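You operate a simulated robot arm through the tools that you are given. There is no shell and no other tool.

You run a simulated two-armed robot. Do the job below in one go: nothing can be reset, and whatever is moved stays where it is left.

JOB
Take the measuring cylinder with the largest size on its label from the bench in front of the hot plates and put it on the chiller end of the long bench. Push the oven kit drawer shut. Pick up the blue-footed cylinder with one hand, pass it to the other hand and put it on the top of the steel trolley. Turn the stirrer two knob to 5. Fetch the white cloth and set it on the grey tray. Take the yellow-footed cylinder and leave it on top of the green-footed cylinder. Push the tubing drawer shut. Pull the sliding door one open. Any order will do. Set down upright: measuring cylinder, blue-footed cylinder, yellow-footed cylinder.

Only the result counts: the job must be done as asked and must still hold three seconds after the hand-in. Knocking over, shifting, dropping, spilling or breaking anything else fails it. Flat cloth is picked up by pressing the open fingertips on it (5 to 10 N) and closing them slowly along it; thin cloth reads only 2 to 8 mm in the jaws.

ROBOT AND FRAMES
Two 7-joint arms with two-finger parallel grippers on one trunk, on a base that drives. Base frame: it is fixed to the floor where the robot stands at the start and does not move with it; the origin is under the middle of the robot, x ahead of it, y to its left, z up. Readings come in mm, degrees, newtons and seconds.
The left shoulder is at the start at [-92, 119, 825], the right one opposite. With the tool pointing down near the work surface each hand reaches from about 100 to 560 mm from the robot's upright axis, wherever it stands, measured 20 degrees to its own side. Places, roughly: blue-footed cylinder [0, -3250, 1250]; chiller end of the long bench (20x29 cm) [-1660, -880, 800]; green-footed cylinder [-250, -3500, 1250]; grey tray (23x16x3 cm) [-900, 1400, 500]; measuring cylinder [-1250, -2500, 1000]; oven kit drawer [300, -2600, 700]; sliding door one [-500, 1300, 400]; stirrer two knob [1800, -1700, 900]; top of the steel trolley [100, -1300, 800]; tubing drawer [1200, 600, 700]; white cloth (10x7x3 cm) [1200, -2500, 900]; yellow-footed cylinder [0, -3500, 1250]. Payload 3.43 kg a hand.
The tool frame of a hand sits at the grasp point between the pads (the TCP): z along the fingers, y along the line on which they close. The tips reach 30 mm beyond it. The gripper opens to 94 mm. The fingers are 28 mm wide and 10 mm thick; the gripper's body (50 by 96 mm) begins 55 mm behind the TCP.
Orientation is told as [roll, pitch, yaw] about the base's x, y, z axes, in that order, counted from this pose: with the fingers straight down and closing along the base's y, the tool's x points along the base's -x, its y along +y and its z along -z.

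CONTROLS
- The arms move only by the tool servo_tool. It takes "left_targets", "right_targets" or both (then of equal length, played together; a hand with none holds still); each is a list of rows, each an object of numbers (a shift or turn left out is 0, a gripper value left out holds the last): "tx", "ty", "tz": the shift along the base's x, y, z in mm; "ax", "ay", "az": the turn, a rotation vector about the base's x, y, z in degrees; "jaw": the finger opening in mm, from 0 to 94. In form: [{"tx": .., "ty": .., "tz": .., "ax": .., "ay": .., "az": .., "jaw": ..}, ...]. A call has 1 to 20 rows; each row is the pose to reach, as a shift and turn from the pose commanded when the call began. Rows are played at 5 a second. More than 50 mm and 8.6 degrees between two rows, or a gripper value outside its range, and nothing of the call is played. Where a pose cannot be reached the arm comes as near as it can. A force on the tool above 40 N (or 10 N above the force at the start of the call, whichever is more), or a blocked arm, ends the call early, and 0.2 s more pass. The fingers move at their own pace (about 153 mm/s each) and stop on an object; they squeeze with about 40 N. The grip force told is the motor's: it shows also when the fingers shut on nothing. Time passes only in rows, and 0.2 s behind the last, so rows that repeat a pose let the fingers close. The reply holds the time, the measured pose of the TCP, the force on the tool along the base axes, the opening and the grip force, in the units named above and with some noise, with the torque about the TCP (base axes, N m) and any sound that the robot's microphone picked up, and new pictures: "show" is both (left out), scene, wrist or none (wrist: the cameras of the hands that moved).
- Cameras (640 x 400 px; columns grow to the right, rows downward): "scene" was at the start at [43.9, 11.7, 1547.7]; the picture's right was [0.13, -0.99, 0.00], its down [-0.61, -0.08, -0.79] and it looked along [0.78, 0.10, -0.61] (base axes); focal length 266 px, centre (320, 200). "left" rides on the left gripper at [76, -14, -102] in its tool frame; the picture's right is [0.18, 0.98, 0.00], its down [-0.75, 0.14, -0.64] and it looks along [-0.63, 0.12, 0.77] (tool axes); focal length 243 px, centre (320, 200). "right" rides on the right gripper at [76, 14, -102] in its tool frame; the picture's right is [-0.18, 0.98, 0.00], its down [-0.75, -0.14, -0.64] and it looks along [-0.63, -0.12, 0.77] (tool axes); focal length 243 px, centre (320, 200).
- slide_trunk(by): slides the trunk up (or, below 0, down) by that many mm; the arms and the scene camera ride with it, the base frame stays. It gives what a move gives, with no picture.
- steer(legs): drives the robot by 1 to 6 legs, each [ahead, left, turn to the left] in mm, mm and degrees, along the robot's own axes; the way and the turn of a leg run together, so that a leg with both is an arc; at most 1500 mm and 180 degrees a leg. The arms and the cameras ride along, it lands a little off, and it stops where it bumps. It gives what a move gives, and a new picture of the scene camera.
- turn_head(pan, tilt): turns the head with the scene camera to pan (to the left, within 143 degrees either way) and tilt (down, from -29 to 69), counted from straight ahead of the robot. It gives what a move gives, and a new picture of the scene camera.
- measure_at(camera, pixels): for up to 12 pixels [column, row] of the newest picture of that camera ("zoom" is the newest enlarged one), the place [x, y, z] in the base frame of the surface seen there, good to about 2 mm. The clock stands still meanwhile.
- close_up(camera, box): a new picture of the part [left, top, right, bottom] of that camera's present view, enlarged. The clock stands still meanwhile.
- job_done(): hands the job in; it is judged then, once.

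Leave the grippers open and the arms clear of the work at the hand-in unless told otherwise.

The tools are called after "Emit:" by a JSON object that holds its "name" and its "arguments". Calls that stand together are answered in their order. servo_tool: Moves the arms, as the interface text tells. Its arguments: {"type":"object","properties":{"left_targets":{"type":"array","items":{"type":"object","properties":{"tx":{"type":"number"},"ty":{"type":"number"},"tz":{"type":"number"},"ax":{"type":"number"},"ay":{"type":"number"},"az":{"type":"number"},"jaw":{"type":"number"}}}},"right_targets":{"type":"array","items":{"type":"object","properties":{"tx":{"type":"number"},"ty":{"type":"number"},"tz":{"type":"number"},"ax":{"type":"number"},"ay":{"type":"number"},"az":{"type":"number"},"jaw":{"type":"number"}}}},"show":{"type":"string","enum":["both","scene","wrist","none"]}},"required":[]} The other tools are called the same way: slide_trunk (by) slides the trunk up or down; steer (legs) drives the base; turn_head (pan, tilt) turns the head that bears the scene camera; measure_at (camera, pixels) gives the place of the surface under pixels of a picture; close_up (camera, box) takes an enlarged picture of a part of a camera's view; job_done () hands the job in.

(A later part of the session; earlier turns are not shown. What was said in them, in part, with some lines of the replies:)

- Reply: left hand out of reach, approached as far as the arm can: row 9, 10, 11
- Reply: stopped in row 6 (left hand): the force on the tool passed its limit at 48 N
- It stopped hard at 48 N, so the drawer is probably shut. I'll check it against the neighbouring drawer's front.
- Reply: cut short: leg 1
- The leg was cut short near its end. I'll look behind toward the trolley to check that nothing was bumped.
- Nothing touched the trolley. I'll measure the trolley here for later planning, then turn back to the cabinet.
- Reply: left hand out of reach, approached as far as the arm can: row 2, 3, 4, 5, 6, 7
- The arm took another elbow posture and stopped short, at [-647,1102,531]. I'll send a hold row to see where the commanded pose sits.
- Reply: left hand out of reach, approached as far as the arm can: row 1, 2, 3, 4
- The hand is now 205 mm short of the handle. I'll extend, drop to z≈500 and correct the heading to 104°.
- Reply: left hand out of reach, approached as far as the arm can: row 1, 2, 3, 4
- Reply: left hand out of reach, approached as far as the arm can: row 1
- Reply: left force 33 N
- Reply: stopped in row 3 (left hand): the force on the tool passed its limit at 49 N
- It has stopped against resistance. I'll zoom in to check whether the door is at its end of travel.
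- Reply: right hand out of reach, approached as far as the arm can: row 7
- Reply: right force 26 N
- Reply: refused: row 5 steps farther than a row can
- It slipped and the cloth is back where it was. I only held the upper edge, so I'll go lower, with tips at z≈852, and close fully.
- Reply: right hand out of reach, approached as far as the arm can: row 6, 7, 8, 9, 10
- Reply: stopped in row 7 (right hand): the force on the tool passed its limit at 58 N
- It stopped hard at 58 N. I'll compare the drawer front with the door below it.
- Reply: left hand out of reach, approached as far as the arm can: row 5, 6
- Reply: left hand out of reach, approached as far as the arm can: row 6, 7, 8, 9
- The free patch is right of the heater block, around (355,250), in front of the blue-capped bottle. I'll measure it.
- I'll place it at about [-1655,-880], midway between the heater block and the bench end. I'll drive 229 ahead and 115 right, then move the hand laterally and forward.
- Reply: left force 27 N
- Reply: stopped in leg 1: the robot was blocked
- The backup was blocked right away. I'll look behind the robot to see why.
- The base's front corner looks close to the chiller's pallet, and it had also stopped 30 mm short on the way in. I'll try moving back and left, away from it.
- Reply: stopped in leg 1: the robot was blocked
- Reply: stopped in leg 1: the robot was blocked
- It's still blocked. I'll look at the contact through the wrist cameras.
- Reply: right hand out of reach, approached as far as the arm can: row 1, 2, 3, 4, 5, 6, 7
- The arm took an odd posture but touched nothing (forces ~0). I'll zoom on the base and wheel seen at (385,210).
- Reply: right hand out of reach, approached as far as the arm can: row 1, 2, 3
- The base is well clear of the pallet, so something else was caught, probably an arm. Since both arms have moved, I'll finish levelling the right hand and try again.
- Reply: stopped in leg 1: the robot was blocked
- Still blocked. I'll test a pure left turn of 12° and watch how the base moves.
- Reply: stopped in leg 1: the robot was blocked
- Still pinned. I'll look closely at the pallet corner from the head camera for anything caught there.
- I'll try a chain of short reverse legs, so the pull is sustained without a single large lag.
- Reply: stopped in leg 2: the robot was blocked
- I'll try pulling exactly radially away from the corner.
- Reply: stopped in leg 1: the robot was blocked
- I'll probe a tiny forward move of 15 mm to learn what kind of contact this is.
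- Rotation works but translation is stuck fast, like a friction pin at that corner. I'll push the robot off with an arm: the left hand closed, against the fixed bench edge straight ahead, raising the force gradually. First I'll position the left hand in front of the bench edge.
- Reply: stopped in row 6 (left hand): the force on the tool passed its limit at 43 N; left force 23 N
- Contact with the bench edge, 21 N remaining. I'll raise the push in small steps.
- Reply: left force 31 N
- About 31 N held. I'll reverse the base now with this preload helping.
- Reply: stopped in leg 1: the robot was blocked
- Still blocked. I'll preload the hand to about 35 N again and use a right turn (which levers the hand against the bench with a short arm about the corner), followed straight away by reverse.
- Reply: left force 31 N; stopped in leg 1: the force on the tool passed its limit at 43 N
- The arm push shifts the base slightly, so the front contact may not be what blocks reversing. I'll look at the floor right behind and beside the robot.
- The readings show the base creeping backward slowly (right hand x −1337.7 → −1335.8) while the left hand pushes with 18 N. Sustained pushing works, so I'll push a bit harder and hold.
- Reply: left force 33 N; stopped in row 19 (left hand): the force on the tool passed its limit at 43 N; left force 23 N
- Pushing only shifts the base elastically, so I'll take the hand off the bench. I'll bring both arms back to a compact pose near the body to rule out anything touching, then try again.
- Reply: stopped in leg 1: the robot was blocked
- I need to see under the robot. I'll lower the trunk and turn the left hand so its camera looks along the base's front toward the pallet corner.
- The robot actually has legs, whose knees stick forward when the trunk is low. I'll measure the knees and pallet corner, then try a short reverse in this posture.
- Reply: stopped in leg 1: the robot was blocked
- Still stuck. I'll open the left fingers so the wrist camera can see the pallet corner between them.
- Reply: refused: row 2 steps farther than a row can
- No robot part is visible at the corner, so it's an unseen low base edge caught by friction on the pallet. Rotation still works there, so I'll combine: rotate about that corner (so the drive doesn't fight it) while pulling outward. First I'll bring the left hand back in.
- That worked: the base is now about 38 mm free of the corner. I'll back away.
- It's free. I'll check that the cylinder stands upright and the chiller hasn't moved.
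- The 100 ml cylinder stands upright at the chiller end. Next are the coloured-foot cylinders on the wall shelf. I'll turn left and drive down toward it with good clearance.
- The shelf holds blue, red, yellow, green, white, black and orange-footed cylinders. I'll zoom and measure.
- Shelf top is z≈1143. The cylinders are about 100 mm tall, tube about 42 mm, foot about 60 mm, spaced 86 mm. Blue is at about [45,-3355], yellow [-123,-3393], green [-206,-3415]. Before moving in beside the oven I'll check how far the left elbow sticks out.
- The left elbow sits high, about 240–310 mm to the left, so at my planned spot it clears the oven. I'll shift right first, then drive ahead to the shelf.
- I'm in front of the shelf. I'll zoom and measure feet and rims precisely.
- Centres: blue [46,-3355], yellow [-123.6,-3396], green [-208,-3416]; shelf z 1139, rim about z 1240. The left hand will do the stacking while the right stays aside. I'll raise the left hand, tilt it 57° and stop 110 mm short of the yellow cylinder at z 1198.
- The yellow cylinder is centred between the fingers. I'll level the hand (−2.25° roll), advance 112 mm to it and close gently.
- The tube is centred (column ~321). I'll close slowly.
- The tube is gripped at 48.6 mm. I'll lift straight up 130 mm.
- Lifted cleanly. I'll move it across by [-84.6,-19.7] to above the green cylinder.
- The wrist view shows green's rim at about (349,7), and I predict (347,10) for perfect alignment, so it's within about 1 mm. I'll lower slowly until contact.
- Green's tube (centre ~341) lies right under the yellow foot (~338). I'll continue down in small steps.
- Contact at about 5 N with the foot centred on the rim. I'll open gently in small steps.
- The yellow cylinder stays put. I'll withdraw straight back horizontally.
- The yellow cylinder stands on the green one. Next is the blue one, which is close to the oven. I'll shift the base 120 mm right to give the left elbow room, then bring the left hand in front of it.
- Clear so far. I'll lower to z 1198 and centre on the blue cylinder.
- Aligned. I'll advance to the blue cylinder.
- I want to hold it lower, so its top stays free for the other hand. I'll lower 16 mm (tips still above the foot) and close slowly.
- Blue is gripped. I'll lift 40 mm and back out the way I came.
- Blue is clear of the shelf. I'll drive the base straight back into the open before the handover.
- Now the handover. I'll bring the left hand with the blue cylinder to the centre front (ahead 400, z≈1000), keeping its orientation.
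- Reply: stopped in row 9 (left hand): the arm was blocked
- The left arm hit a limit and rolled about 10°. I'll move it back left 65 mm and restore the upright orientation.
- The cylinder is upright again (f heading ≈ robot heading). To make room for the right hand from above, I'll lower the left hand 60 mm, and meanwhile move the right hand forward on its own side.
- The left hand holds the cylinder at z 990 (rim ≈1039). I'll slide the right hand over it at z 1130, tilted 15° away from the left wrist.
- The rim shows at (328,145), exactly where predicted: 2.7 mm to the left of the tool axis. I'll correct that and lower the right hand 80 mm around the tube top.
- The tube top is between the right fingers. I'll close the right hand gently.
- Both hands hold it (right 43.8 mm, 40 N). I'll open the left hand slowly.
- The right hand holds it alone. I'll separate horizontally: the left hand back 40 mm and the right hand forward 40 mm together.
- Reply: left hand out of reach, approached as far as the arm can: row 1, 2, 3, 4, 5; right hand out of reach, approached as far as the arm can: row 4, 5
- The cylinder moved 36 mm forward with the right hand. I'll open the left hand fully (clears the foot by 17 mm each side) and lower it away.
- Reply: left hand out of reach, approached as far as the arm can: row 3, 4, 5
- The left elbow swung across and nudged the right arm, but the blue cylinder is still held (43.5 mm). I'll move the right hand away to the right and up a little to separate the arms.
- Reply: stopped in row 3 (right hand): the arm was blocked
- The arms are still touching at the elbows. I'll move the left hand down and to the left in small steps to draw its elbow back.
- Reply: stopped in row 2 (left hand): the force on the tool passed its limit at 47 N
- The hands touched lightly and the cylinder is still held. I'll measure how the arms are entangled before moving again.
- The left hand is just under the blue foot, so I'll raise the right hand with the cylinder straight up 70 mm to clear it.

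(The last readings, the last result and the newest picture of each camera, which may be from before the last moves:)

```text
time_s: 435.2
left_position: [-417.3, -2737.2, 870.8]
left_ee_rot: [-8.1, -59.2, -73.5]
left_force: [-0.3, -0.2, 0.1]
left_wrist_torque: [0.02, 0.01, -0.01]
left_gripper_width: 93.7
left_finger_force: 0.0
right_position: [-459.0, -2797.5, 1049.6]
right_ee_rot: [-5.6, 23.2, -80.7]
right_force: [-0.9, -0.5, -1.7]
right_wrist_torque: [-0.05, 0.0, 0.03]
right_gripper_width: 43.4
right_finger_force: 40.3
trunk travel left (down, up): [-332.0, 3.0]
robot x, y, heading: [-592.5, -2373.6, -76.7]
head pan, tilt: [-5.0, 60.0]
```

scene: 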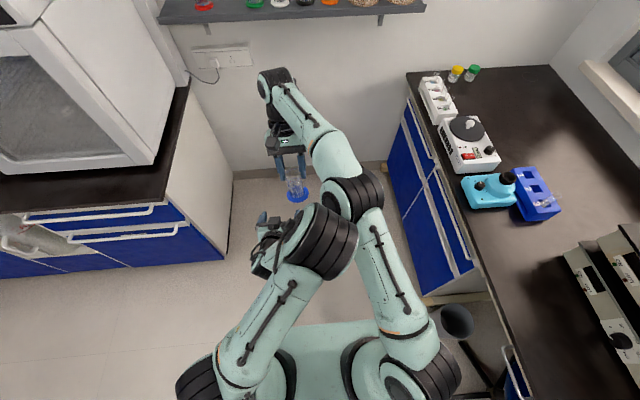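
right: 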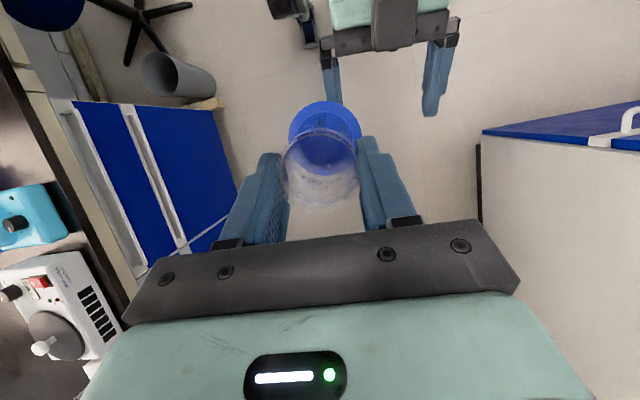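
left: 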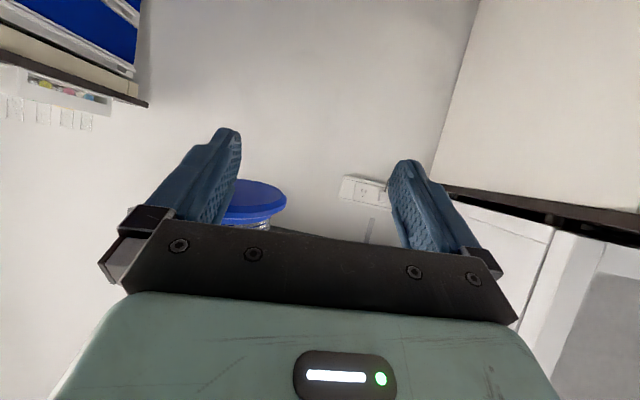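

The hands are clear of each other. I'll move the left hand out to the left.

Emit:
{"name": "servo_tool", "arguments": {"left_targets": [{"tx": 20, "ty": 5}, {"tx": 45, "ty": 10}, {"tx": 75, "ty": 17}, {"tx": 110, "ty": 26}, {"tx": 146, "ty": 34}]}}

```text
time_s: 436.0
left_position: [-426.8, -2738.3, 897.9]
left_ee_rot: [-9.7, -62.7, -83.1]
left_force: [0.6, 0.7, 0.5]
left_wrist_torque: [-0.01, 0.01, 0.0]
left_gripper_width: 94.1
left_finger_force: 0.1
right_position: [-456.7, -2795.3, 1043.1]
right_ee_rot: [-6.0, 23.6, -80.9]
right_force: [0.9, -0.5, -1.1]
right_wrist_torque: [-0.03, 0.0, -0.01]
right_gripper_width: 43.3
right_finger_force: 39.7
trunk travel left (down, up): [-332.0, 3.0]
robot x, y, heading: [-587.3, -2372.8, -76.7]
head pan, tilt: [-5.0, 60.0]
stopped in row 3 (left hand): the arm was blocked; the commanded pose is now the measured one
```

scene: 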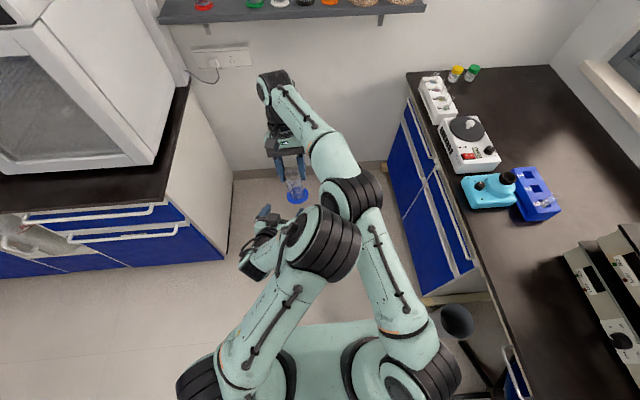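
left: 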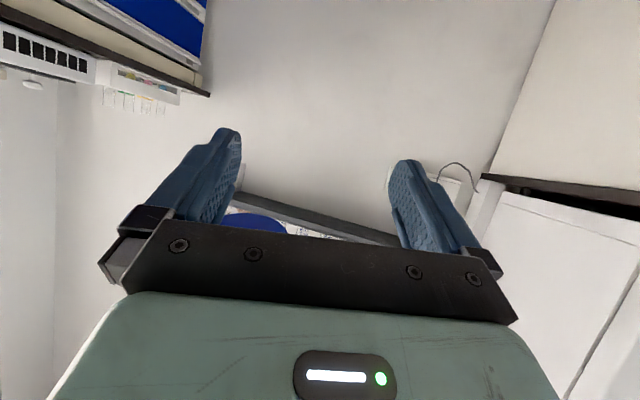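

Now I'll move the right arm away to the right, since the hands no longer interfere.

Emit:
{"name": "servo_tool", "arguments": {"right_targets": [{"tx": -25, "ty": -6, "tz": 5}, {"tx": -55, "ty": -13, "tz": 10}, {"tx": -90, "ty": -21, "tz": 15}, {"tx": -130, "ty": -30, "tz": 20}, {"tx": -170, "ty": -40, "tz": 25}, {"tx": -200, "ty": -47, "tz": 30}, {"tx": -200, "ty": -47, "tz": 30}]}}

```text
time_s: 437.6
left_position: [-427.2, -2738.3, 898.4]
left_ee_rot: [-9.6, -62.8, -83.1]
left_force: [0.1, 0.4, 0.3]
left_wrist_torque: [0.01, 0.01, 0.02]
left_gripper_width: 94.0
left_finger_force: 0.1
right_position: [-655.9, -2842.6, 1073.7]
right_ee_rot: [-6.0, 23.5, -80.8]
right_force: [0.0, -0.4, -0.8]
right_wrist_torque: [-0.01, -0.02, -0.02]
right_gripper_width: 44.1
right_finger_force: 40.0
trunk travel left (down, up): [-332.0, 3.0]
robot x, y, heading: [-594.0, -2372.1, -76.9]
head pan, tilt: [-5.0, 60.0]
```

scene: 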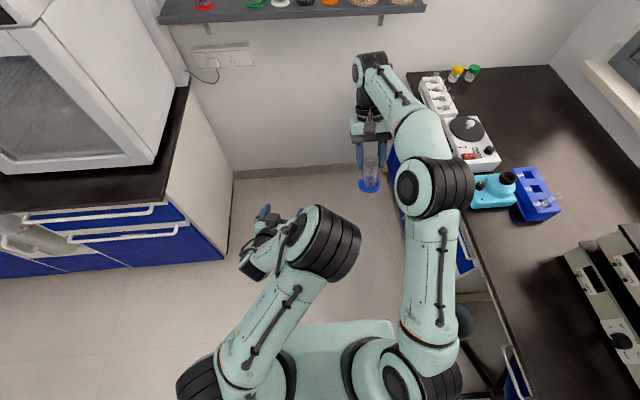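
right: 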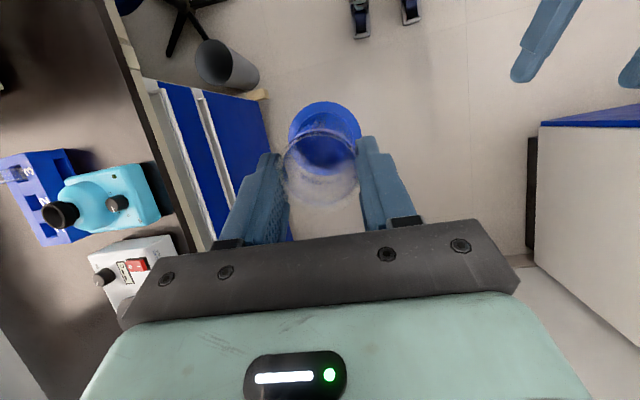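

Free, with the cylinder unmoved in the right hand. I'll restore the right hand to the handover tilt (cylinder upright) and bring the left arm back to a normal pose.

Emit:
{"name": "servo_tool", "arguments": {"right_targets": [{"ax": -1.5, "ay": -1.2, "az": -0.3}, {"ax": -3, "ay": -2.3, "az": -0.6}, {"ax": -4.5, "ay": -3.5, "az": -1}, {"ax": -6, "ay": -4.6, "az": -1.3}, {"ax": -7.5, "ay": -5.8, "az": -1.6}, {"ax": -7.5, "ay": -5.8, "az": -1.6}, {"ax": -7.5, "ay": -5.8, "az": -1.6}], "left_targets": [{"tx": 15, "ty": 3, "tz": 8, "ax": 7, "ay": 1.6}, {"tx": 30, "ty": 7, "tz": 16, "ax": 14, "ay": 3.3}, {"tx": 45, "ty": 10, "tz": 24, "ax": 21, "ay": 4.9}, {"tx": 60, "ty": 14, "tz": 32, "ax": 28, "ay": 6.5}, {"tx": 75, "ty": 17, "tz": 40, "ax": 35, "ay": 8.2}, {"tx": 90, "ty": 21, "tz": 48, "ax": 42, "ay": 9.8}, {"tx": 100, "ty": 23, "tz": 55, "ax": 49, "ay": 11.4}]}}

```text
time_s: 439.2
left_position: [-328.2, -2717.1, 954.2]
left_ee_rot: [-14.3, -12.4, -79.8]
left_force: [-0.6, 0.0, -1.2]
left_wrist_torque: [-0.01, 0.02, -0.02]
left_gripper_width: 94.1
left_finger_force: 0.1
right_position: [-656.9, -2843.6, 1074.3]
right_ee_rot: [-1.1, 15.2, -80.9]
right_force: [-0.4, 0.2, -1.0]
right_wrist_torque: [0.0, 0.01, 0.0]
right_gripper_width: 43.4
right_finger_force: 39.7
trunk travel left (down, up): [-332.0, 3.0]
robot x, y, heading: [-587.6, -2378.4, -76.8]
head pan, tilt: [-5.0, 60.0]
```

scene: 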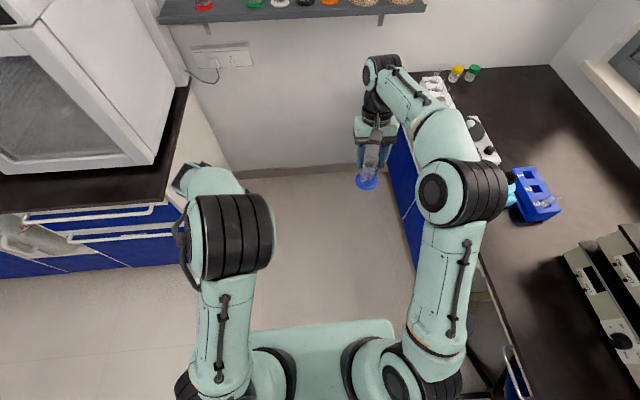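
right: 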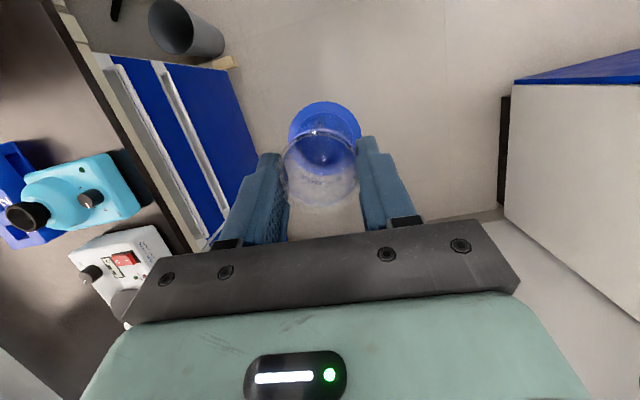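
left: 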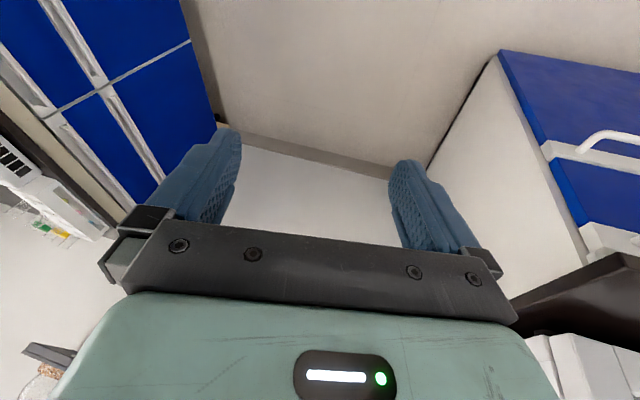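

Both arms are sorted out and blue is upright in the right hand. I'll pull the right hand in, back the base away along the aisle, then turn left to face the trolley.

Emit:
{"name": "servo_tool", "arguments": {"right_targets": [{"tx": -8, "ty": 33}, {"tx": -16, "ty": 66}, {"tx": -24, "ty": 100}, {"tx": -31, "ty": 133}], "left_targets": [{"tx": 5, "ty": 20, "tz": 20}, {"tx": 10, "ty": 40, "tz": 40}, {"tx": 15, "ty": 60, "tz": 60}, {"tx": 20, "ty": 80, "tz": 80}], "show": "none"}}

Emit:
{"name": "steer", "arguments": {"legs": [[-600, 0, 0], [0, 0, 90.2]]}}

Emit:
{"name": "turn_head", "arguments": {"pan": 0, "tilt": 30}}

```text
time_s: 440.2
left_position: [-308.0, -2631.6, 1032.9]
left_ee_rot: [-14.5, -12.6, -79.8]
left_force: [0.8, 0.9, -0.5]
left_wrist_torque: [0.0, -0.01, -0.03]
left_gripper_width: 94.2
left_finger_force: 0.0
right_position: [-686.0, -2707.9, 1074.3]
right_ee_rot: [-1.2, 15.1, -80.9]
right_force: [-0.1, -0.1, -1.0]
right_wrist_torque: [-0.02, 0.0, 0.0]
right_gripper_width: 43.7
right_finger_force: 39.9
trunk travel left (down, up): [-332.0, 3.0]
robot x, y, heading: [-588.2, -2380.9, -76.8]
head pan, tilt: [-5.0, 60.0]
```

```text
time_s: 447.4
left_position: [-471.7, -1501.7, 1033.0]
left_ee_rot: [-14.5, -12.5, 11.1]
left_force: [-0.1, 1.1, -0.5]
left_wrist_torque: [-0.01, -0.01, 0.02]
left_gripper_width: 93.9
left_finger_force: 0.0
right_position: [-390.2, -1877.5, 1074.8]
right_ee_rot: [-1.2, 15.2, 10.2]
right_force: [-0.6, -0.2, -0.8]
right_wrist_torque: [-0.01, 0.01, -0.02]
right_gripper_width: 43.6
right_finger_force: 40.2
trunk travel left (down, up): [-332.0, 3.0]
robot x, y, heading: [-724.7, -1785.7, 14.4]
head pan, tilt: [-5.0, 60.0]
```

scene: 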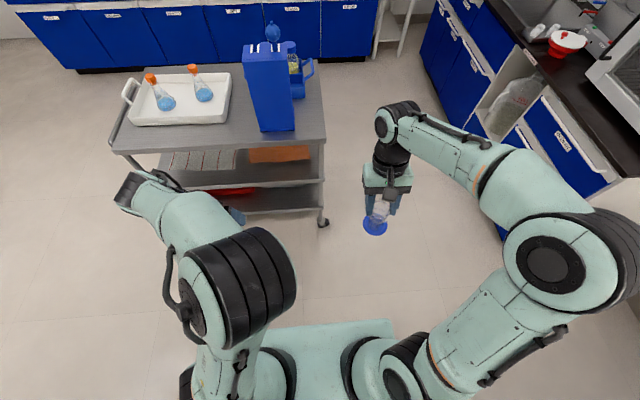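

```text
time_s: 448.4
left_position: [-472.8, -1502.7, 1032.4]
left_ee_rot: [-14.6, -12.5, 11.0]
left_force: [-0.6, -0.1, -0.3]
left_wrist_torque: [-0.03, 0.01, -0.02]
left_gripper_width: 94.0
left_finger_force: 0.2
right_position: [-391.8, -1876.4, 1075.0]
right_ee_rot: [-1.1, 15.3, 10.1]
right_force: [-0.9, 0.4, -1.5]
right_wrist_torque: [0.0, 0.01, 0.0]
right_gripper_width: 43.8
right_finger_force: 40.0
trunk travel left (down, up): [-332.0, 3.0]
robot x, y, heading: [-729.0, -1788.5, 14.0]
head pan, tilt: [0.0, 30.0]
```

scene: 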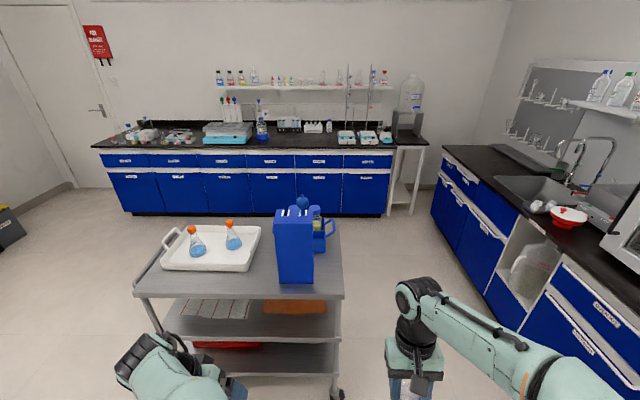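

I see the trolley with the white tray, blue stand and rack. I'll measure its top and the free areas.

Emit:
{"name": "measure_at", "arguments": {"camera": "scene", "pixels": [[138, 290], [340, 293], [332, 225], [265, 280], [265, 255], [220, 285], [180, 285], [165, 270], [250, 270], [278, 285], [312, 285], [330, 270]]}}

Emit:
{"name": "close_up", "arguments": {"camera": "scene", "box": [120, 195, 360, 345]}}

```text
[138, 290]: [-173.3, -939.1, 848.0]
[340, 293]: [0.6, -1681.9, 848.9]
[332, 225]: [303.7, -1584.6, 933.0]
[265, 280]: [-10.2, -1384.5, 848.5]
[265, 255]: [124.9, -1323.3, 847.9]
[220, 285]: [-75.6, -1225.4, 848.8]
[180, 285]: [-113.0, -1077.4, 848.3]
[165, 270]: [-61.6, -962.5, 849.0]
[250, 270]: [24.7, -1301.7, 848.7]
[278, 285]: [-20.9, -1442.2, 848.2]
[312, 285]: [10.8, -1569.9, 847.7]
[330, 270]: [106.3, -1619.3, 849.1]
```

```text
2.67 times, centred on (240, 270) of scene
```

zoom: 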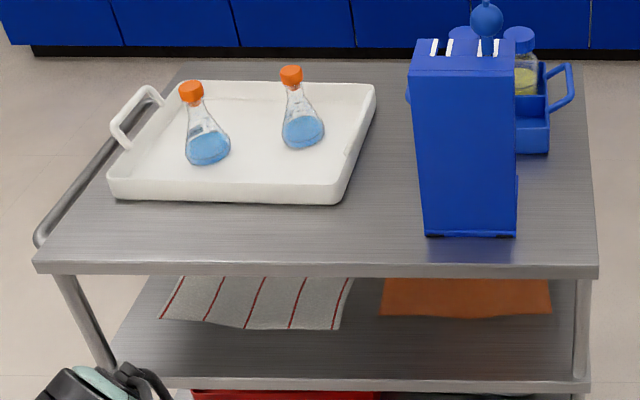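

There is free space between the tray and the blue stand at about [3,-1358], z 848. I'll strafe left and move in to 450 mm from it.

Emit:
{"name": "steer", "arguments": {"legs": [[0, 389, -0.6], [355, 0, 0]]}}

Emit:
{"name": "turn_head", "arguments": {"pan": -15, "tilt": 48}}

```text
time_s: 454.2
left_position: [-221.4, -1042.7, 1033.3]
left_ee_rot: [-14.5, -12.5, 10.6]
left_force: [-0.7, -0.6, -0.4]
left_wrist_torque: [0.0, 0.02, -0.04]
left_gripper_width: 94.0
left_finger_force: 0.1
right_position: [-145.9, -1418.7, 1074.5]
right_ee_rot: [-1.3, 15.2, 9.7]
right_force: [0.1, 0.3, -1.5]
right_wrist_torque: [-0.01, 0.0, 0.02]
right_gripper_width: 43.4
right_finger_force: 40.2
trunk travel left (down, up): [-332.0, 3.0]
robot x, y, heading: [-480.7, -1325.2, 13.8]
head pan, tilt: [0.0, 30.0]
```

scene: 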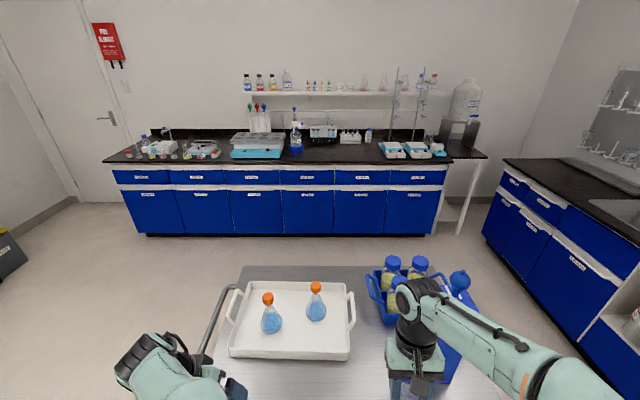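

```text
time_s: 455.0
left_position: [-222.4, -1043.2, 1033.8]
left_ee_rot: [-14.5, -12.5, 10.6]
left_force: [0.8, -0.2, -0.1]
left_wrist_torque: [0.04, 0.01, -0.01]
left_gripper_width: 93.9
left_finger_force: 0.1
right_position: [-144.6, -1420.4, 1074.4]
right_ee_rot: [-1.2, 15.1, 9.7]
right_force: [0.3, 0.0, -0.6]
right_wrist_torque: [-0.03, 0.02, 0.0]
right_gripper_width: 43.3
right_finger_force: 39.4
trunk travel left (down, up): [-332.0, 3.0]
robot x, y, heading: [-477.4, -1322.9, 13.7]
head pan, tilt: [-15.0, 48.0]
```

scene: 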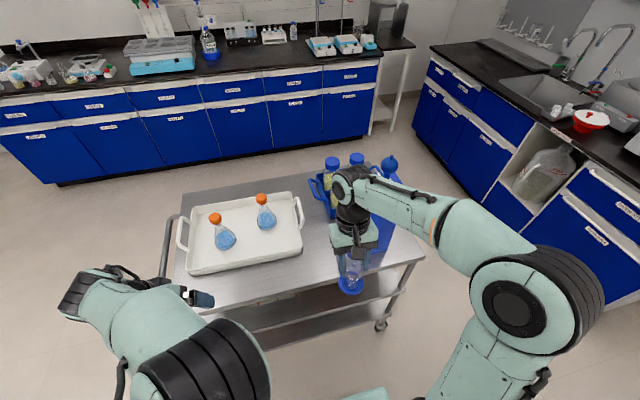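

I'll shift the right hand 25 mm left, forward 165 mm over the free spot, staying at z 1074, then check.

Emit:
{"name": "servo_tool", "arguments": {"right_targets": [{"tx": -6, "ty": 24}, {"tx": 22, "ty": 31}, {"tx": 55, "ty": 39}, {"tx": 90, "ty": 47}, {"tx": 125, "ty": 56}, {"tx": 155, "ty": 63}, {"tx": 155, "ty": 63}]}}

Emit:
{"name": "close_up", "arguments": {"camera": "scene", "box": [260, 150, 440, 290]}}

```text
time_s: 456.6
left_position: [-222.2, -1042.4, 1032.1]
left_ee_rot: [-14.5, -12.5, 10.6]
left_force: [0.0, 0.1, -0.6]
left_wrist_torque: [-0.01, -0.01, -0.03]
left_gripper_width: 93.9
left_finger_force: 0.0
right_position: [11.8, -1358.2, 1075.6]
right_ee_rot: [-1.2, 15.2, 9.6]
right_force: [-0.1, -0.6, -0.7]
right_wrist_torque: [0.07, -0.01, 0.01]
right_gripper_width: 43.6
right_finger_force: 40.0
trunk travel left (down, up): [-332.0, 3.0]
robot x, y, heading: [-476.8, -1326.5, 13.6]
head pan, tilt: [-15.0, 48.0]
```

scene: 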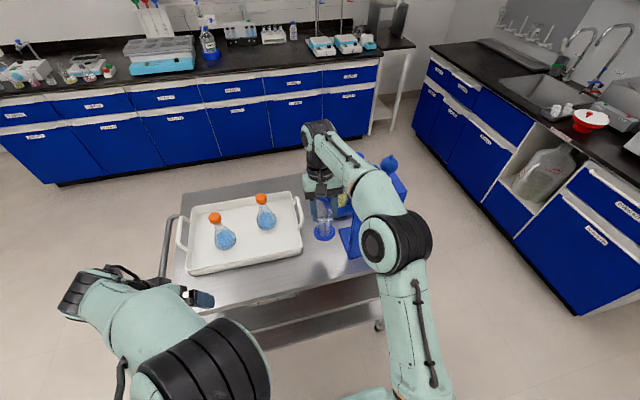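
right: 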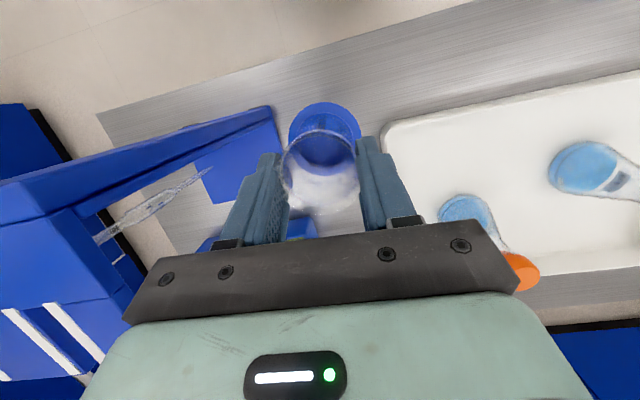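

```text
2.86 times, centred on (350, 220) of scene
```

zoom: 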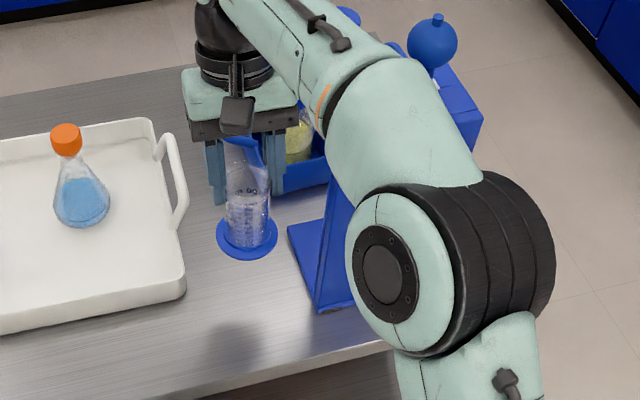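

I'll check how near the blue stand is to the gripper.

Emit:
{"name": "measure_at", "arguments": {"camera": "right", "pixels": [[60, 230], [120, 270], [80, 200], [230, 150], [150, 200], [300, 225], [20, 330], [325, 110], [400, 125], [270, 110]]}}

Emit:
{"name": "measure_at", "arguments": {"camera": "scene", "pixels": [[390, 163], [395, 185], [350, 240], [345, 245], [358, 255], [330, 190]]}}

```text
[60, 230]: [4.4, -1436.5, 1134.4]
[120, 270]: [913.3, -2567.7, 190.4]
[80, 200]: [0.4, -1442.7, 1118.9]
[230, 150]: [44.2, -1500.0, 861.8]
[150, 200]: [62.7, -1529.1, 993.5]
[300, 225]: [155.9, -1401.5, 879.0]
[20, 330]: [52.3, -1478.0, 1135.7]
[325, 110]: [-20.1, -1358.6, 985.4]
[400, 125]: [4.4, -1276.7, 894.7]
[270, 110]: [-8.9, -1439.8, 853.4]
```

```text
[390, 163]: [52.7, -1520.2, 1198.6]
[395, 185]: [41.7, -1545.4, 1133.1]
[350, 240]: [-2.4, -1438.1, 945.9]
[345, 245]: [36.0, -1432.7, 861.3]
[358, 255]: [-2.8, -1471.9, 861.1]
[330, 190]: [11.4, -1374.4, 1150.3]
```

The gripper clears the stand by about 30 mm, but the forearm may pass near it when lowered. I'll measure the forearm and elbow positions.

Emit:
{"name": "measure_at", "arguments": {"camera": "scene", "pixels": [[345, 165], [360, 180], [375, 200], [385, 215], [380, 245], [415, 240], [320, 140], [395, 200]]}}

```text
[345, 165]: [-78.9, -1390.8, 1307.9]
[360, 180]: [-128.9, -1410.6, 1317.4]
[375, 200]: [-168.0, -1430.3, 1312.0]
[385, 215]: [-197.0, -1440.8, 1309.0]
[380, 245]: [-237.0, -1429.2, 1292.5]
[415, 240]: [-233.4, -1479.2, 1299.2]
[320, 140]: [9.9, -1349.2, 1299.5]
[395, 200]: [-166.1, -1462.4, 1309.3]
```

I'll shift 22 mm left and 15 mm back for more clearance from the stand, then lower in steps.

Emit:
{"name": "servo_tool", "arguments": {"right_targets": [{"tx": -10, "ty": 9}, {"tx": -19.8, "ty": 17.8}, {"tx": -19.8, "ty": 17.8, "tz": -20}, {"tx": -19.8, "ty": 17.8, "tz": -40}, {"tx": -19.8, "ty": 17.8, "tz": -60}, {"tx": -19.8, "ty": 17.8, "tz": -60}]}}

Emit:
{"name": "close_up", "arguments": {"camera": "scene", "box": [260, 130, 440, 290]}}

```text
time_s: 458.0
left_position: [-223.0, -1043.8, 1033.2]
left_ee_rot: [-14.4, -12.4, 10.5]
left_force: [0.1, -0.3, 0.1]
left_wrist_torque: [0.02, 0.01, -0.01]
left_gripper_width: 94.0
left_finger_force: 0.0
right_position: [-10.2, -1340.1, 1014.0]
right_ee_rot: [-1.1, 15.3, 9.6]
right_force: [-0.8, 0.6, -0.6]
right_wrist_torque: [0.01, -0.03, -0.03]
right_gripper_width: 43.4
right_finger_force: 40.2
trunk travel left (down, up): [-332.0, 3.0]
robot x, y, heading: [-478.8, -1325.6, 13.7]
head pan, tilt: [-15.0, 48.0]
```

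scene: 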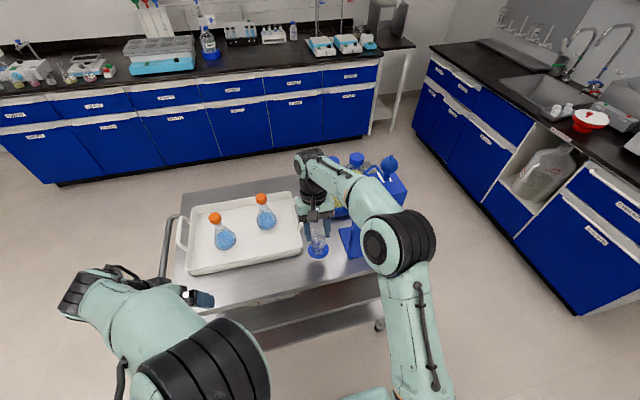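
right: 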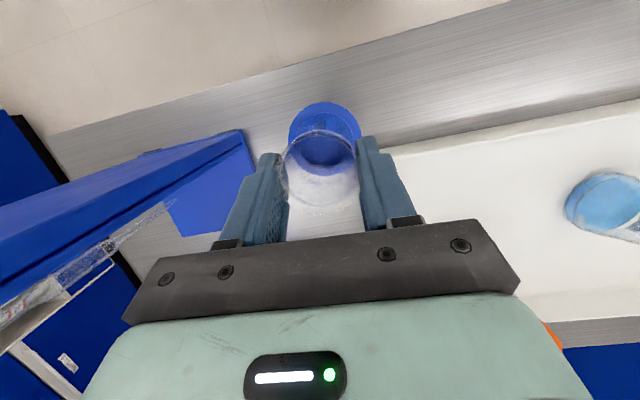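

```text
2.50 times, centred on (350, 210) of scene
```

zoom: 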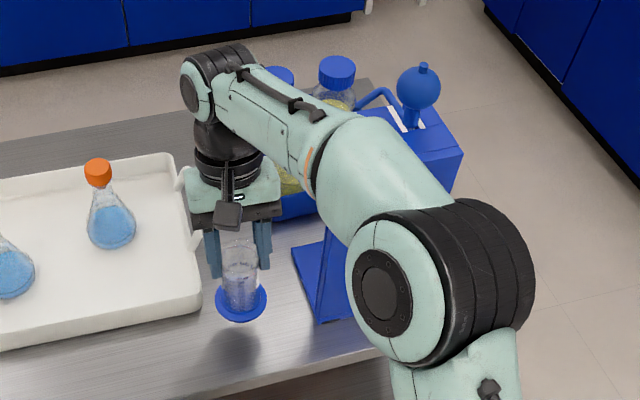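

I'll measure the forearm's right edge against the stand before lowering further.

Emit:
{"name": "measure_at", "arguments": {"camera": "zoom", "pixels": [[330, 130], [345, 125], [310, 185], [340, 220], [380, 120], [440, 150], [300, 110], [270, 130], [345, 240], [370, 110]]}}

```text
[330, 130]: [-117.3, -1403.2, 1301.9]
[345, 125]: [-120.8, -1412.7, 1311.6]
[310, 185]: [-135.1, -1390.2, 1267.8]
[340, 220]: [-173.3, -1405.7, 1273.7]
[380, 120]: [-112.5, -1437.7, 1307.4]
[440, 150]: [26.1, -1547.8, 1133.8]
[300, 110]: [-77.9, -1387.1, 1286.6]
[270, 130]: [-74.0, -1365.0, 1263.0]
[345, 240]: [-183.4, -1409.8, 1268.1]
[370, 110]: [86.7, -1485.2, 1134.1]
```

The forearm clears the stand by about 30 mm. I'll lower the remaining ~60 mm, slowing near contact.

Emit:
{"name": "servo_tool", "arguments": {"right_targets": [{"tz": -18}, {"tz": -34}, {"tz": -46}, {"tz": -54}, {"tz": -57}, {"tz": -57}]}}

```text
time_s: 459.4
left_position: [-223.2, -1042.9, 1033.3]
left_ee_rot: [-14.6, -12.5, 10.6]
left_force: [0.3, 1.0, -0.2]
left_wrist_torque: [-0.01, -0.02, 0.0]
left_gripper_width: 94.1
left_finger_force: 0.0
right_position: [-9.4, -1341.6, 956.8]
right_ee_rot: [-1.2, 15.1, 9.6]
right_force: [0.4, 0.5, -1.7]
right_wrist_torque: [-0.01, -0.02, 0.01]
right_gripper_width: 43.7
right_finger_force: 39.9
trunk travel left (down, up): [-332.0, 3.0]
robot x, y, heading: [-480.6, -1327.0, 13.8]
head pan, tilt: [-15.0, 48.0]
```

scene: 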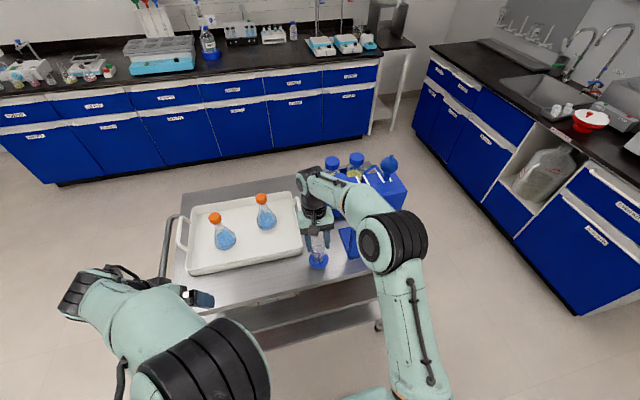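
right: 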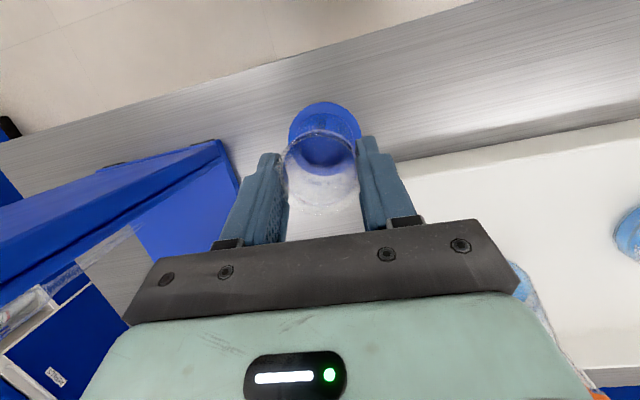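

Emit:
{"name": "servo_tool", "arguments": {"right_targets": [{"tz": -1.5}, {"tz": -3}, {"tz": -4.5}, {"tz": -6}, {"tz": -6}], "show": "none"}}

```text
time_s: 460.6
left_position: [-222.4, -1043.0, 1033.3]
left_ee_rot: [-14.6, -12.5, 10.6]
left_force: [0.4, 0.1, 0.0]
left_wrist_torque: [0.02, 0.06, 0.0]
left_gripper_width: 94.1
left_finger_force: 0.0
right_position: [-9.3, -1339.9, 951.2]
right_ee_rot: [-1.2, 15.1, 9.6]
right_force: [0.3, -0.2, -1.1]
right_wrist_torque: [0.0, -0.02, 0.02]
right_gripper_width: 43.3
right_finger_force: 40.4
trunk travel left (down, up): [-332.0, 3.0]
robot x, y, heading: [-478.8, -1324.6, 13.9]
head pan, tilt: [-15.0, 48.0]
```

Emit:
{"name": "servo_tool", "arguments": {"right_targets": [{"tz": -1}, {"tz": -2}, {"tz": -3}, {"tz": -4}, {"tz": -4}], "show": "wrist"}}

```text
time_s: 461.8
left_position: [-222.8, -1043.2, 1033.5]
left_ee_rot: [-14.5, -12.6, 10.6]
left_force: [0.0, -0.6, 0.4]
left_wrist_torque: [0.0, -0.03, 0.0]
left_gripper_width: 93.8
left_finger_force: 0.0
right_position: [-9.6, -1340.1, 949.2]
right_ee_rot: [-1.3, 15.0, 9.7]
right_force: [-1.9, -2.6, 14.6]
right_wrist_torque: [0.11, 0.03, -0.01]
right_gripper_width: 43.6
right_finger_force: 39.7
trunk travel left (down, up): [-332.0, 3.0]
robot x, y, heading: [-477.8, -1323.9, 13.4]
head pan, tilt: [-15.0, 48.0]
```

right: 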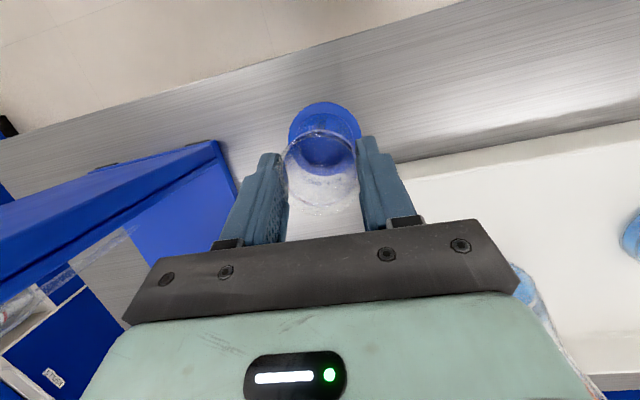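

It's down (15 N). I'll ease up 1 mm and open gently.

Emit:
{"name": "servo_tool", "arguments": {"right_targets": [{"tz": 1}, {"tz": 1, "jaw": 45}, {"tz": 1, "jaw": 47}, {"tz": 1, "jaw": 50}, {"tz": 1, "jaw": 54}, {"tz": 1, "jaw": 60}, {"tz": 1, "jaw": 64}, {"tz": 1, "jaw": 64}], "show": "wrist"}}

```text
time_s: 463.6
left_position: [-223.5, -1042.8, 1032.6]
left_ee_rot: [-14.5, -12.5, 10.6]
left_force: [0.5, -0.9, 0.5]
left_wrist_torque: [0.01, -0.03, 0.0]
left_gripper_width: 94.1
left_finger_force: 0.1
right_position: [-8.3, -1339.5, 949.0]
right_ee_rot: [-1.3, 15.2, 9.7]
right_force: [0.2, -0.7, 0.2]
right_wrist_torque: [-0.01, -0.01, 0.01]
right_gripper_width: 63.9
right_finger_force: 0.0
trunk travel left (down, up): [-332.0, 3.0]
robot x, y, heading: [-476.2, -1325.5, 13.7]
head pan, tilt: [-15.0, 48.0]
```

right: 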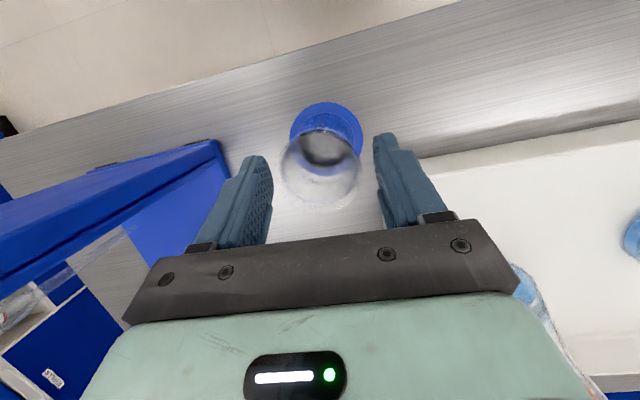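

Released, and it stands upright. I'll raise the right hand straight up and draw it back.

Emit:
{"name": "servo_tool", "arguments": {"right_targets": [{"tz": 15}, {"tz": 40}, {"tz": 75}, {"tz": 110}, {"tz": 130, "tx": -15, "ty": -4}, {"tz": 130, "tx": -55, "ty": -15}, {"tz": 130, "tx": -100, "ty": -30}, {"tz": 130, "tx": -145, "ty": -45}]}}

Emit:
{"name": "close_up", "arguments": {"camera": "scene", "box": [240, 160, 420, 300]}}

```text
time_s: 465.4
left_position: [-222.9, -1043.8, 1032.4]
left_ee_rot: [-14.5, -12.5, 10.7]
left_force: [0.0, -0.2, 0.5]
left_wrist_torque: [0.02, 0.0, 0.01]
left_gripper_width: 94.0
left_finger_force: 0.1
right_position: [-154.4, -1384.6, 1077.9]
right_ee_rot: [-1.2, 15.1, 9.7]
right_force: [-0.6, -0.7, 0.4]
right_wrist_torque: [0.03, -0.04, 0.01]
right_gripper_width: 64.0
right_finger_force: 0.1
trunk travel left (down, up): [-332.0, 3.0]
robot x, y, heading: [-477.6, -1324.6, 13.6]
head pan, tilt: [-15.0, 48.0]
```

scene: 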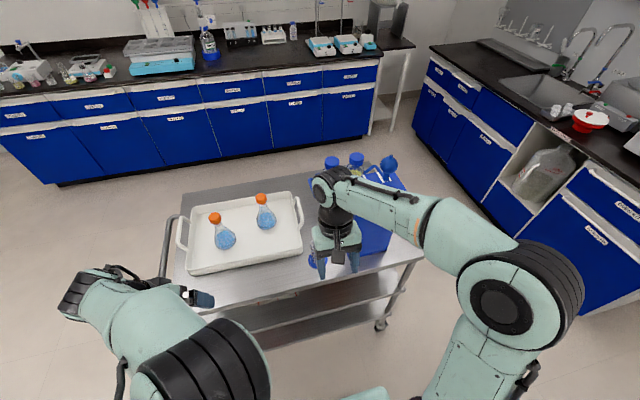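
right: 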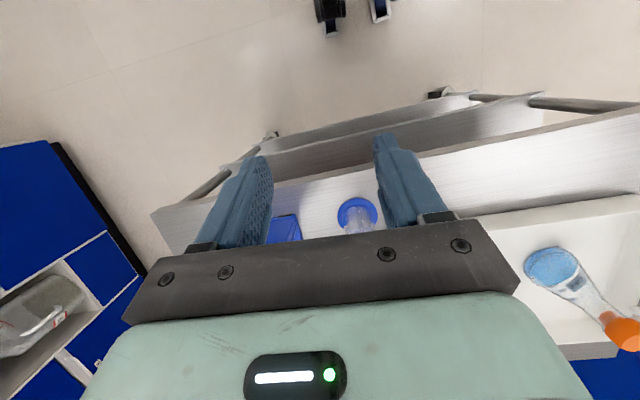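

```text
2.86 times, centred on (330, 230) of scene
```

zoom: 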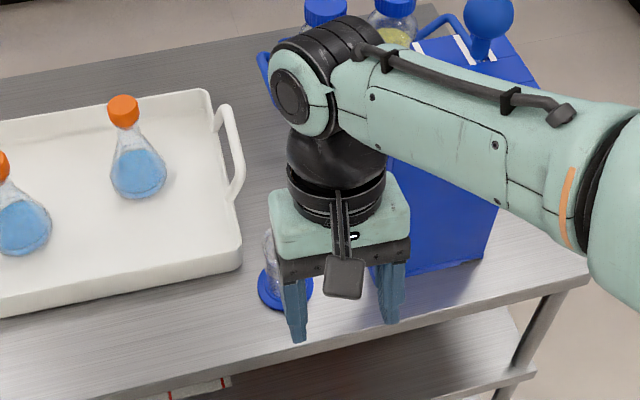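

I'll back the base away and verify the blue cylinder, and the stack on the shelf.

Emit:
{"name": "steer", "arguments": {"legs": [[-350, 0, 0]]}}

Emit:
{"name": "close_up", "arguments": {"camera": "scene", "box": [180, 80, 440, 260]}}

Emit:
{"name": "turn_head", "arguments": {"pan": -75, "tilt": 15}}

Emit:
{"name": "close_up", "arguments": {"camera": "scene", "box": [240, 120, 480, 270]}}

```text
time_s: 467.7
left_position: [-563.8, -1126.6, 1033.8]
left_ee_rot: [-14.5, -12.4, 10.5]
left_force: [-0.3, -0.8, -0.9]
left_wrist_torque: [-0.01, -0.01, 0.01]
left_gripper_width: 94.4
left_finger_force: 0.0
right_position: [-496.1, -1467.8, 1079.0]
right_ee_rot: [-1.1, 15.2, 9.5]
right_force: [1.1, 0.2, -0.4]
right_wrist_torque: [0.01, 0.01, -0.02]
right_gripper_width: 63.8
right_finger_force: 0.0
trunk travel left (down, up): [-332.0, 3.0]
robot x, y, heading: [-825.1, -1411.8, 13.5]
head pan, tilt: [-15.0, 48.0]
```

scene: 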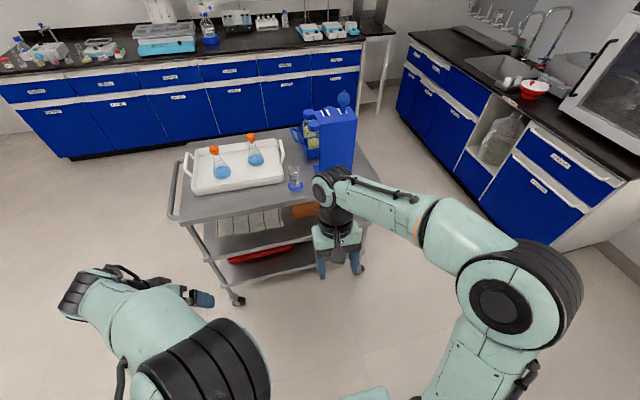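

```text
2.22 times, centred on (310, 170) of scene
```

zoom: 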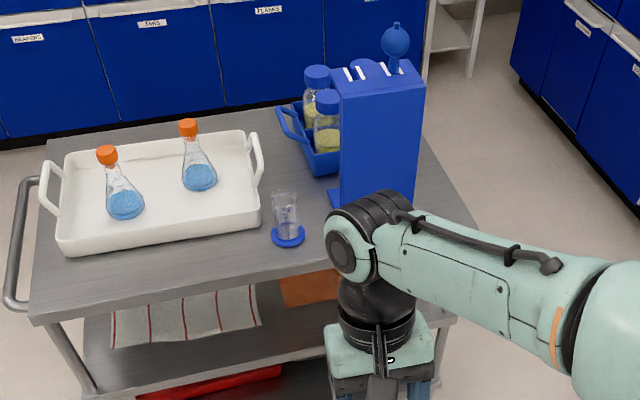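

```text
time_s: 469.0
left_position: [-565.0, -1126.8, 1032.7]
left_ee_rot: [-14.6, -12.6, 10.5]
left_force: [0.4, 0.0, 0.3]
left_wrist_torque: [-0.02, -0.04, 0.01]
left_gripper_width: 93.8
left_finger_force: 0.1
right_position: [-496.7, -1469.3, 1078.3]
right_ee_rot: [-1.2, 15.2, 9.6]
right_force: [0.1, -0.9, -0.7]
right_wrist_torque: [0.02, -0.01, -0.03]
right_gripper_width: 64.1
right_finger_force: 0.1
trunk travel left (down, up): [-332.0, 3.0]
robot x, y, heading: [-822.4, -1403.7, 13.5]
head pan, tilt: [-75.0, 15.0]
```

scene: 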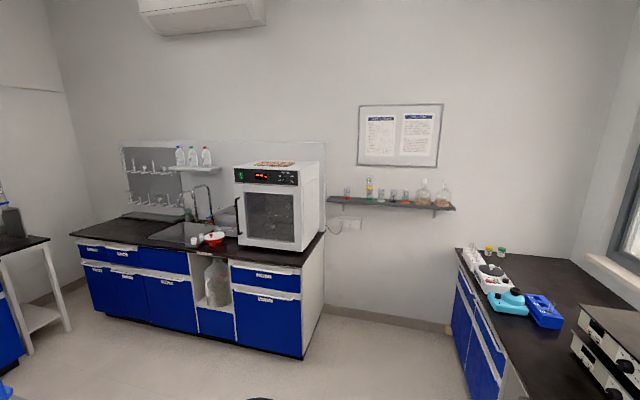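

```text
2.67 times, centred on (360, 195) of scene
```

zoom: 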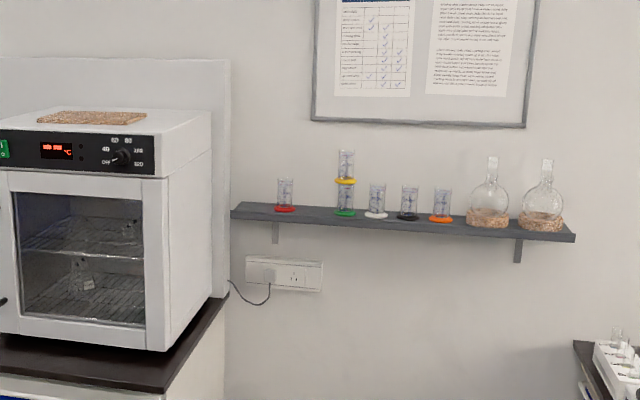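

The blue cylinder and the stack stand upright. A last look at the cylinder at the chiller end, the sliding door and the cloth.

Emit:
{"name": "turn_head", "arguments": {"pan": 133, "tilt": 25}}

Emit:
{"name": "close_up", "arguments": {"camera": "scene", "box": [220, 120, 460, 270]}}

Emit:
{"name": "turn_head", "arguments": {"pan": 75, "tilt": 20}}

Emit:
{"name": "close_up", "arguments": {"camera": "scene", "box": [200, 130, 460, 290]}}

```text
time_s: 472.1
left_position: [-565.0, -1126.8, 1033.8]
left_ee_rot: [-14.5, -12.6, 10.5]
left_force: [-1.1, -0.1, 0.7]
left_wrist_torque: [0.01, 0.04, 0.04]
left_gripper_width: 94.1
left_finger_force: 0.0
right_position: [-495.7, -1466.9, 1079.0]
right_ee_rot: [-1.2, 15.2, 9.6]
right_force: [-0.5, 0.4, 0.6]
right_wrist_torque: [0.01, 0.01, -0.03]
right_gripper_width: 63.9
right_finger_force: 0.0
trunk travel left (down, up): [-332.0, 3.0]
robot x, y, heading: [-822.5, -1408.8, 13.3]
head pan, tilt: [133.0, 25.0]
```

scene: 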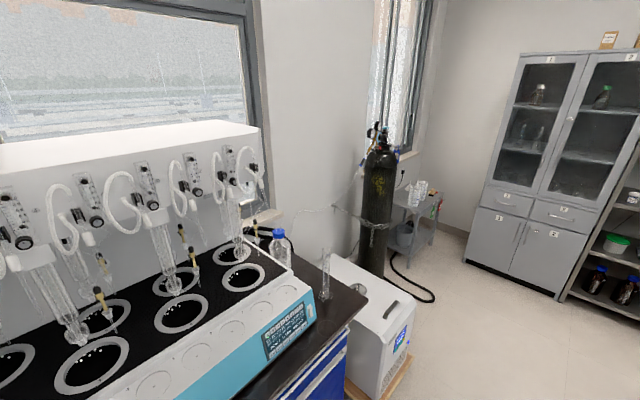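

```text
2.67 times, centred on (340, 195) of scene
```

zoom: 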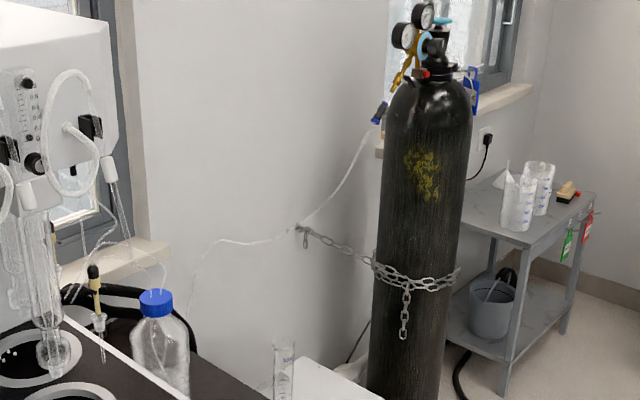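

```text
time_s: 473.3
left_position: [-565.1, -1126.1, 1034.2]
left_ee_rot: [-14.5, -12.5, 10.6]
left_force: [0.4, 0.2, 0.0]
left_wrist_torque: [-0.02, -0.02, 0.0]
left_gripper_width: 94.2
left_finger_force: 0.1
right_position: [-495.9, -1468.7, 1078.6]
right_ee_rot: [-1.1, 15.2, 9.4]
right_force: [0.2, 0.8, 1.0]
right_wrist_torque: [-0.03, 0.01, 0.0]
right_gripper_width: 63.9
right_finger_force: 0.1
trunk travel left (down, up): [-332.0, 3.0]
robot x, y, heading: [-827.1, -1408.7, 13.3]
head pan, tilt: [75.0, 20.0]
```

scene: 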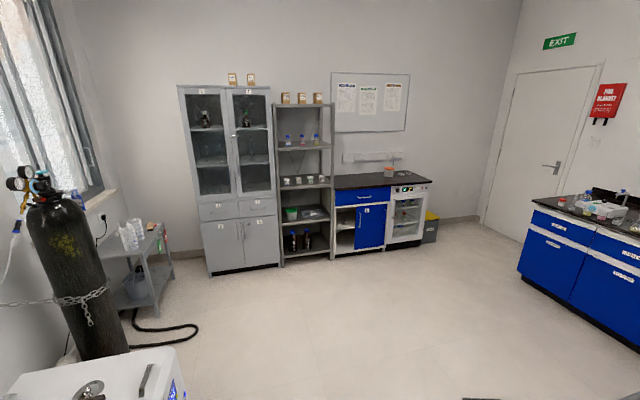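

```text
2.46 times, centred on (330, 210) of scene
```

zoom: 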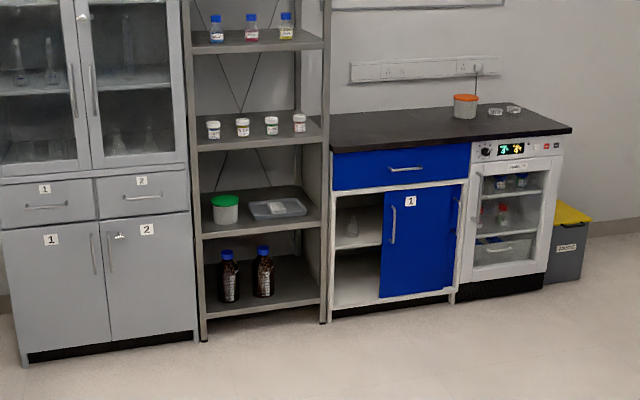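

Everything checks out: the 100 ml cylinder is upright at the chiller end, door one is open, and the cloth is on the tray. Both drawers are shut, the knob is at 5, and yellow is on green. Blue is on the trolley. The grippers are open and the arms clear, so I'm handing in.

Emit:
{"name": "job_done", "arguments": {}}

```text
The job is handed in.
```

I handed the job in with all eight parts done. I don't have the judging result.

| Task | State at hand-in |
|---|---|
| Measuring cylinder | The 100 ml one stands upright on the chiller end of the long bench; the only other one there was 50 ml. |
| Oven kit drawer | Pushed shut, flush with its neighbours. |
| Blue-footed cylinder | Picked up with the left hand, passed to the right, and stands upright on the trolley between the tray and the blue stand. |
| Stirrer two knob | Turned from 0 to 5. |
| White cloth | Lies flat on the grey tray; the first lift slipped and it stayed in place on the bench. |
| Yellow-footed cylinder | Stands upright on the green-footed one. |
| Tubing drawer | Pushed shut, flush with its neighbours. |
| Sliding door one | Open as far as it goes, up against door two's handle. |

Three things went less smoothly, and the first two might count against "shifting anything else":
- **Chiller pallet:** the robot's base caught on the pallet's corner after I set down the measuring cylinder. It took many short drives and turns to free it. The pallet looked unmoved afterwards.
- **Push on the bench:** while trying to free the base, the left hand pressed against the long bench's edge, with brief peaks of about 43 N. I saw no movement of the bench.
- **Arm contact:** after the blue cylinder changed hands, the two arms bumped and the left hand touched the cylinder, with one 47 N peak. It did not slip.

The last look at the knob and the two drawers was when I finished each of them. Everything else I looked at again after its task was done.
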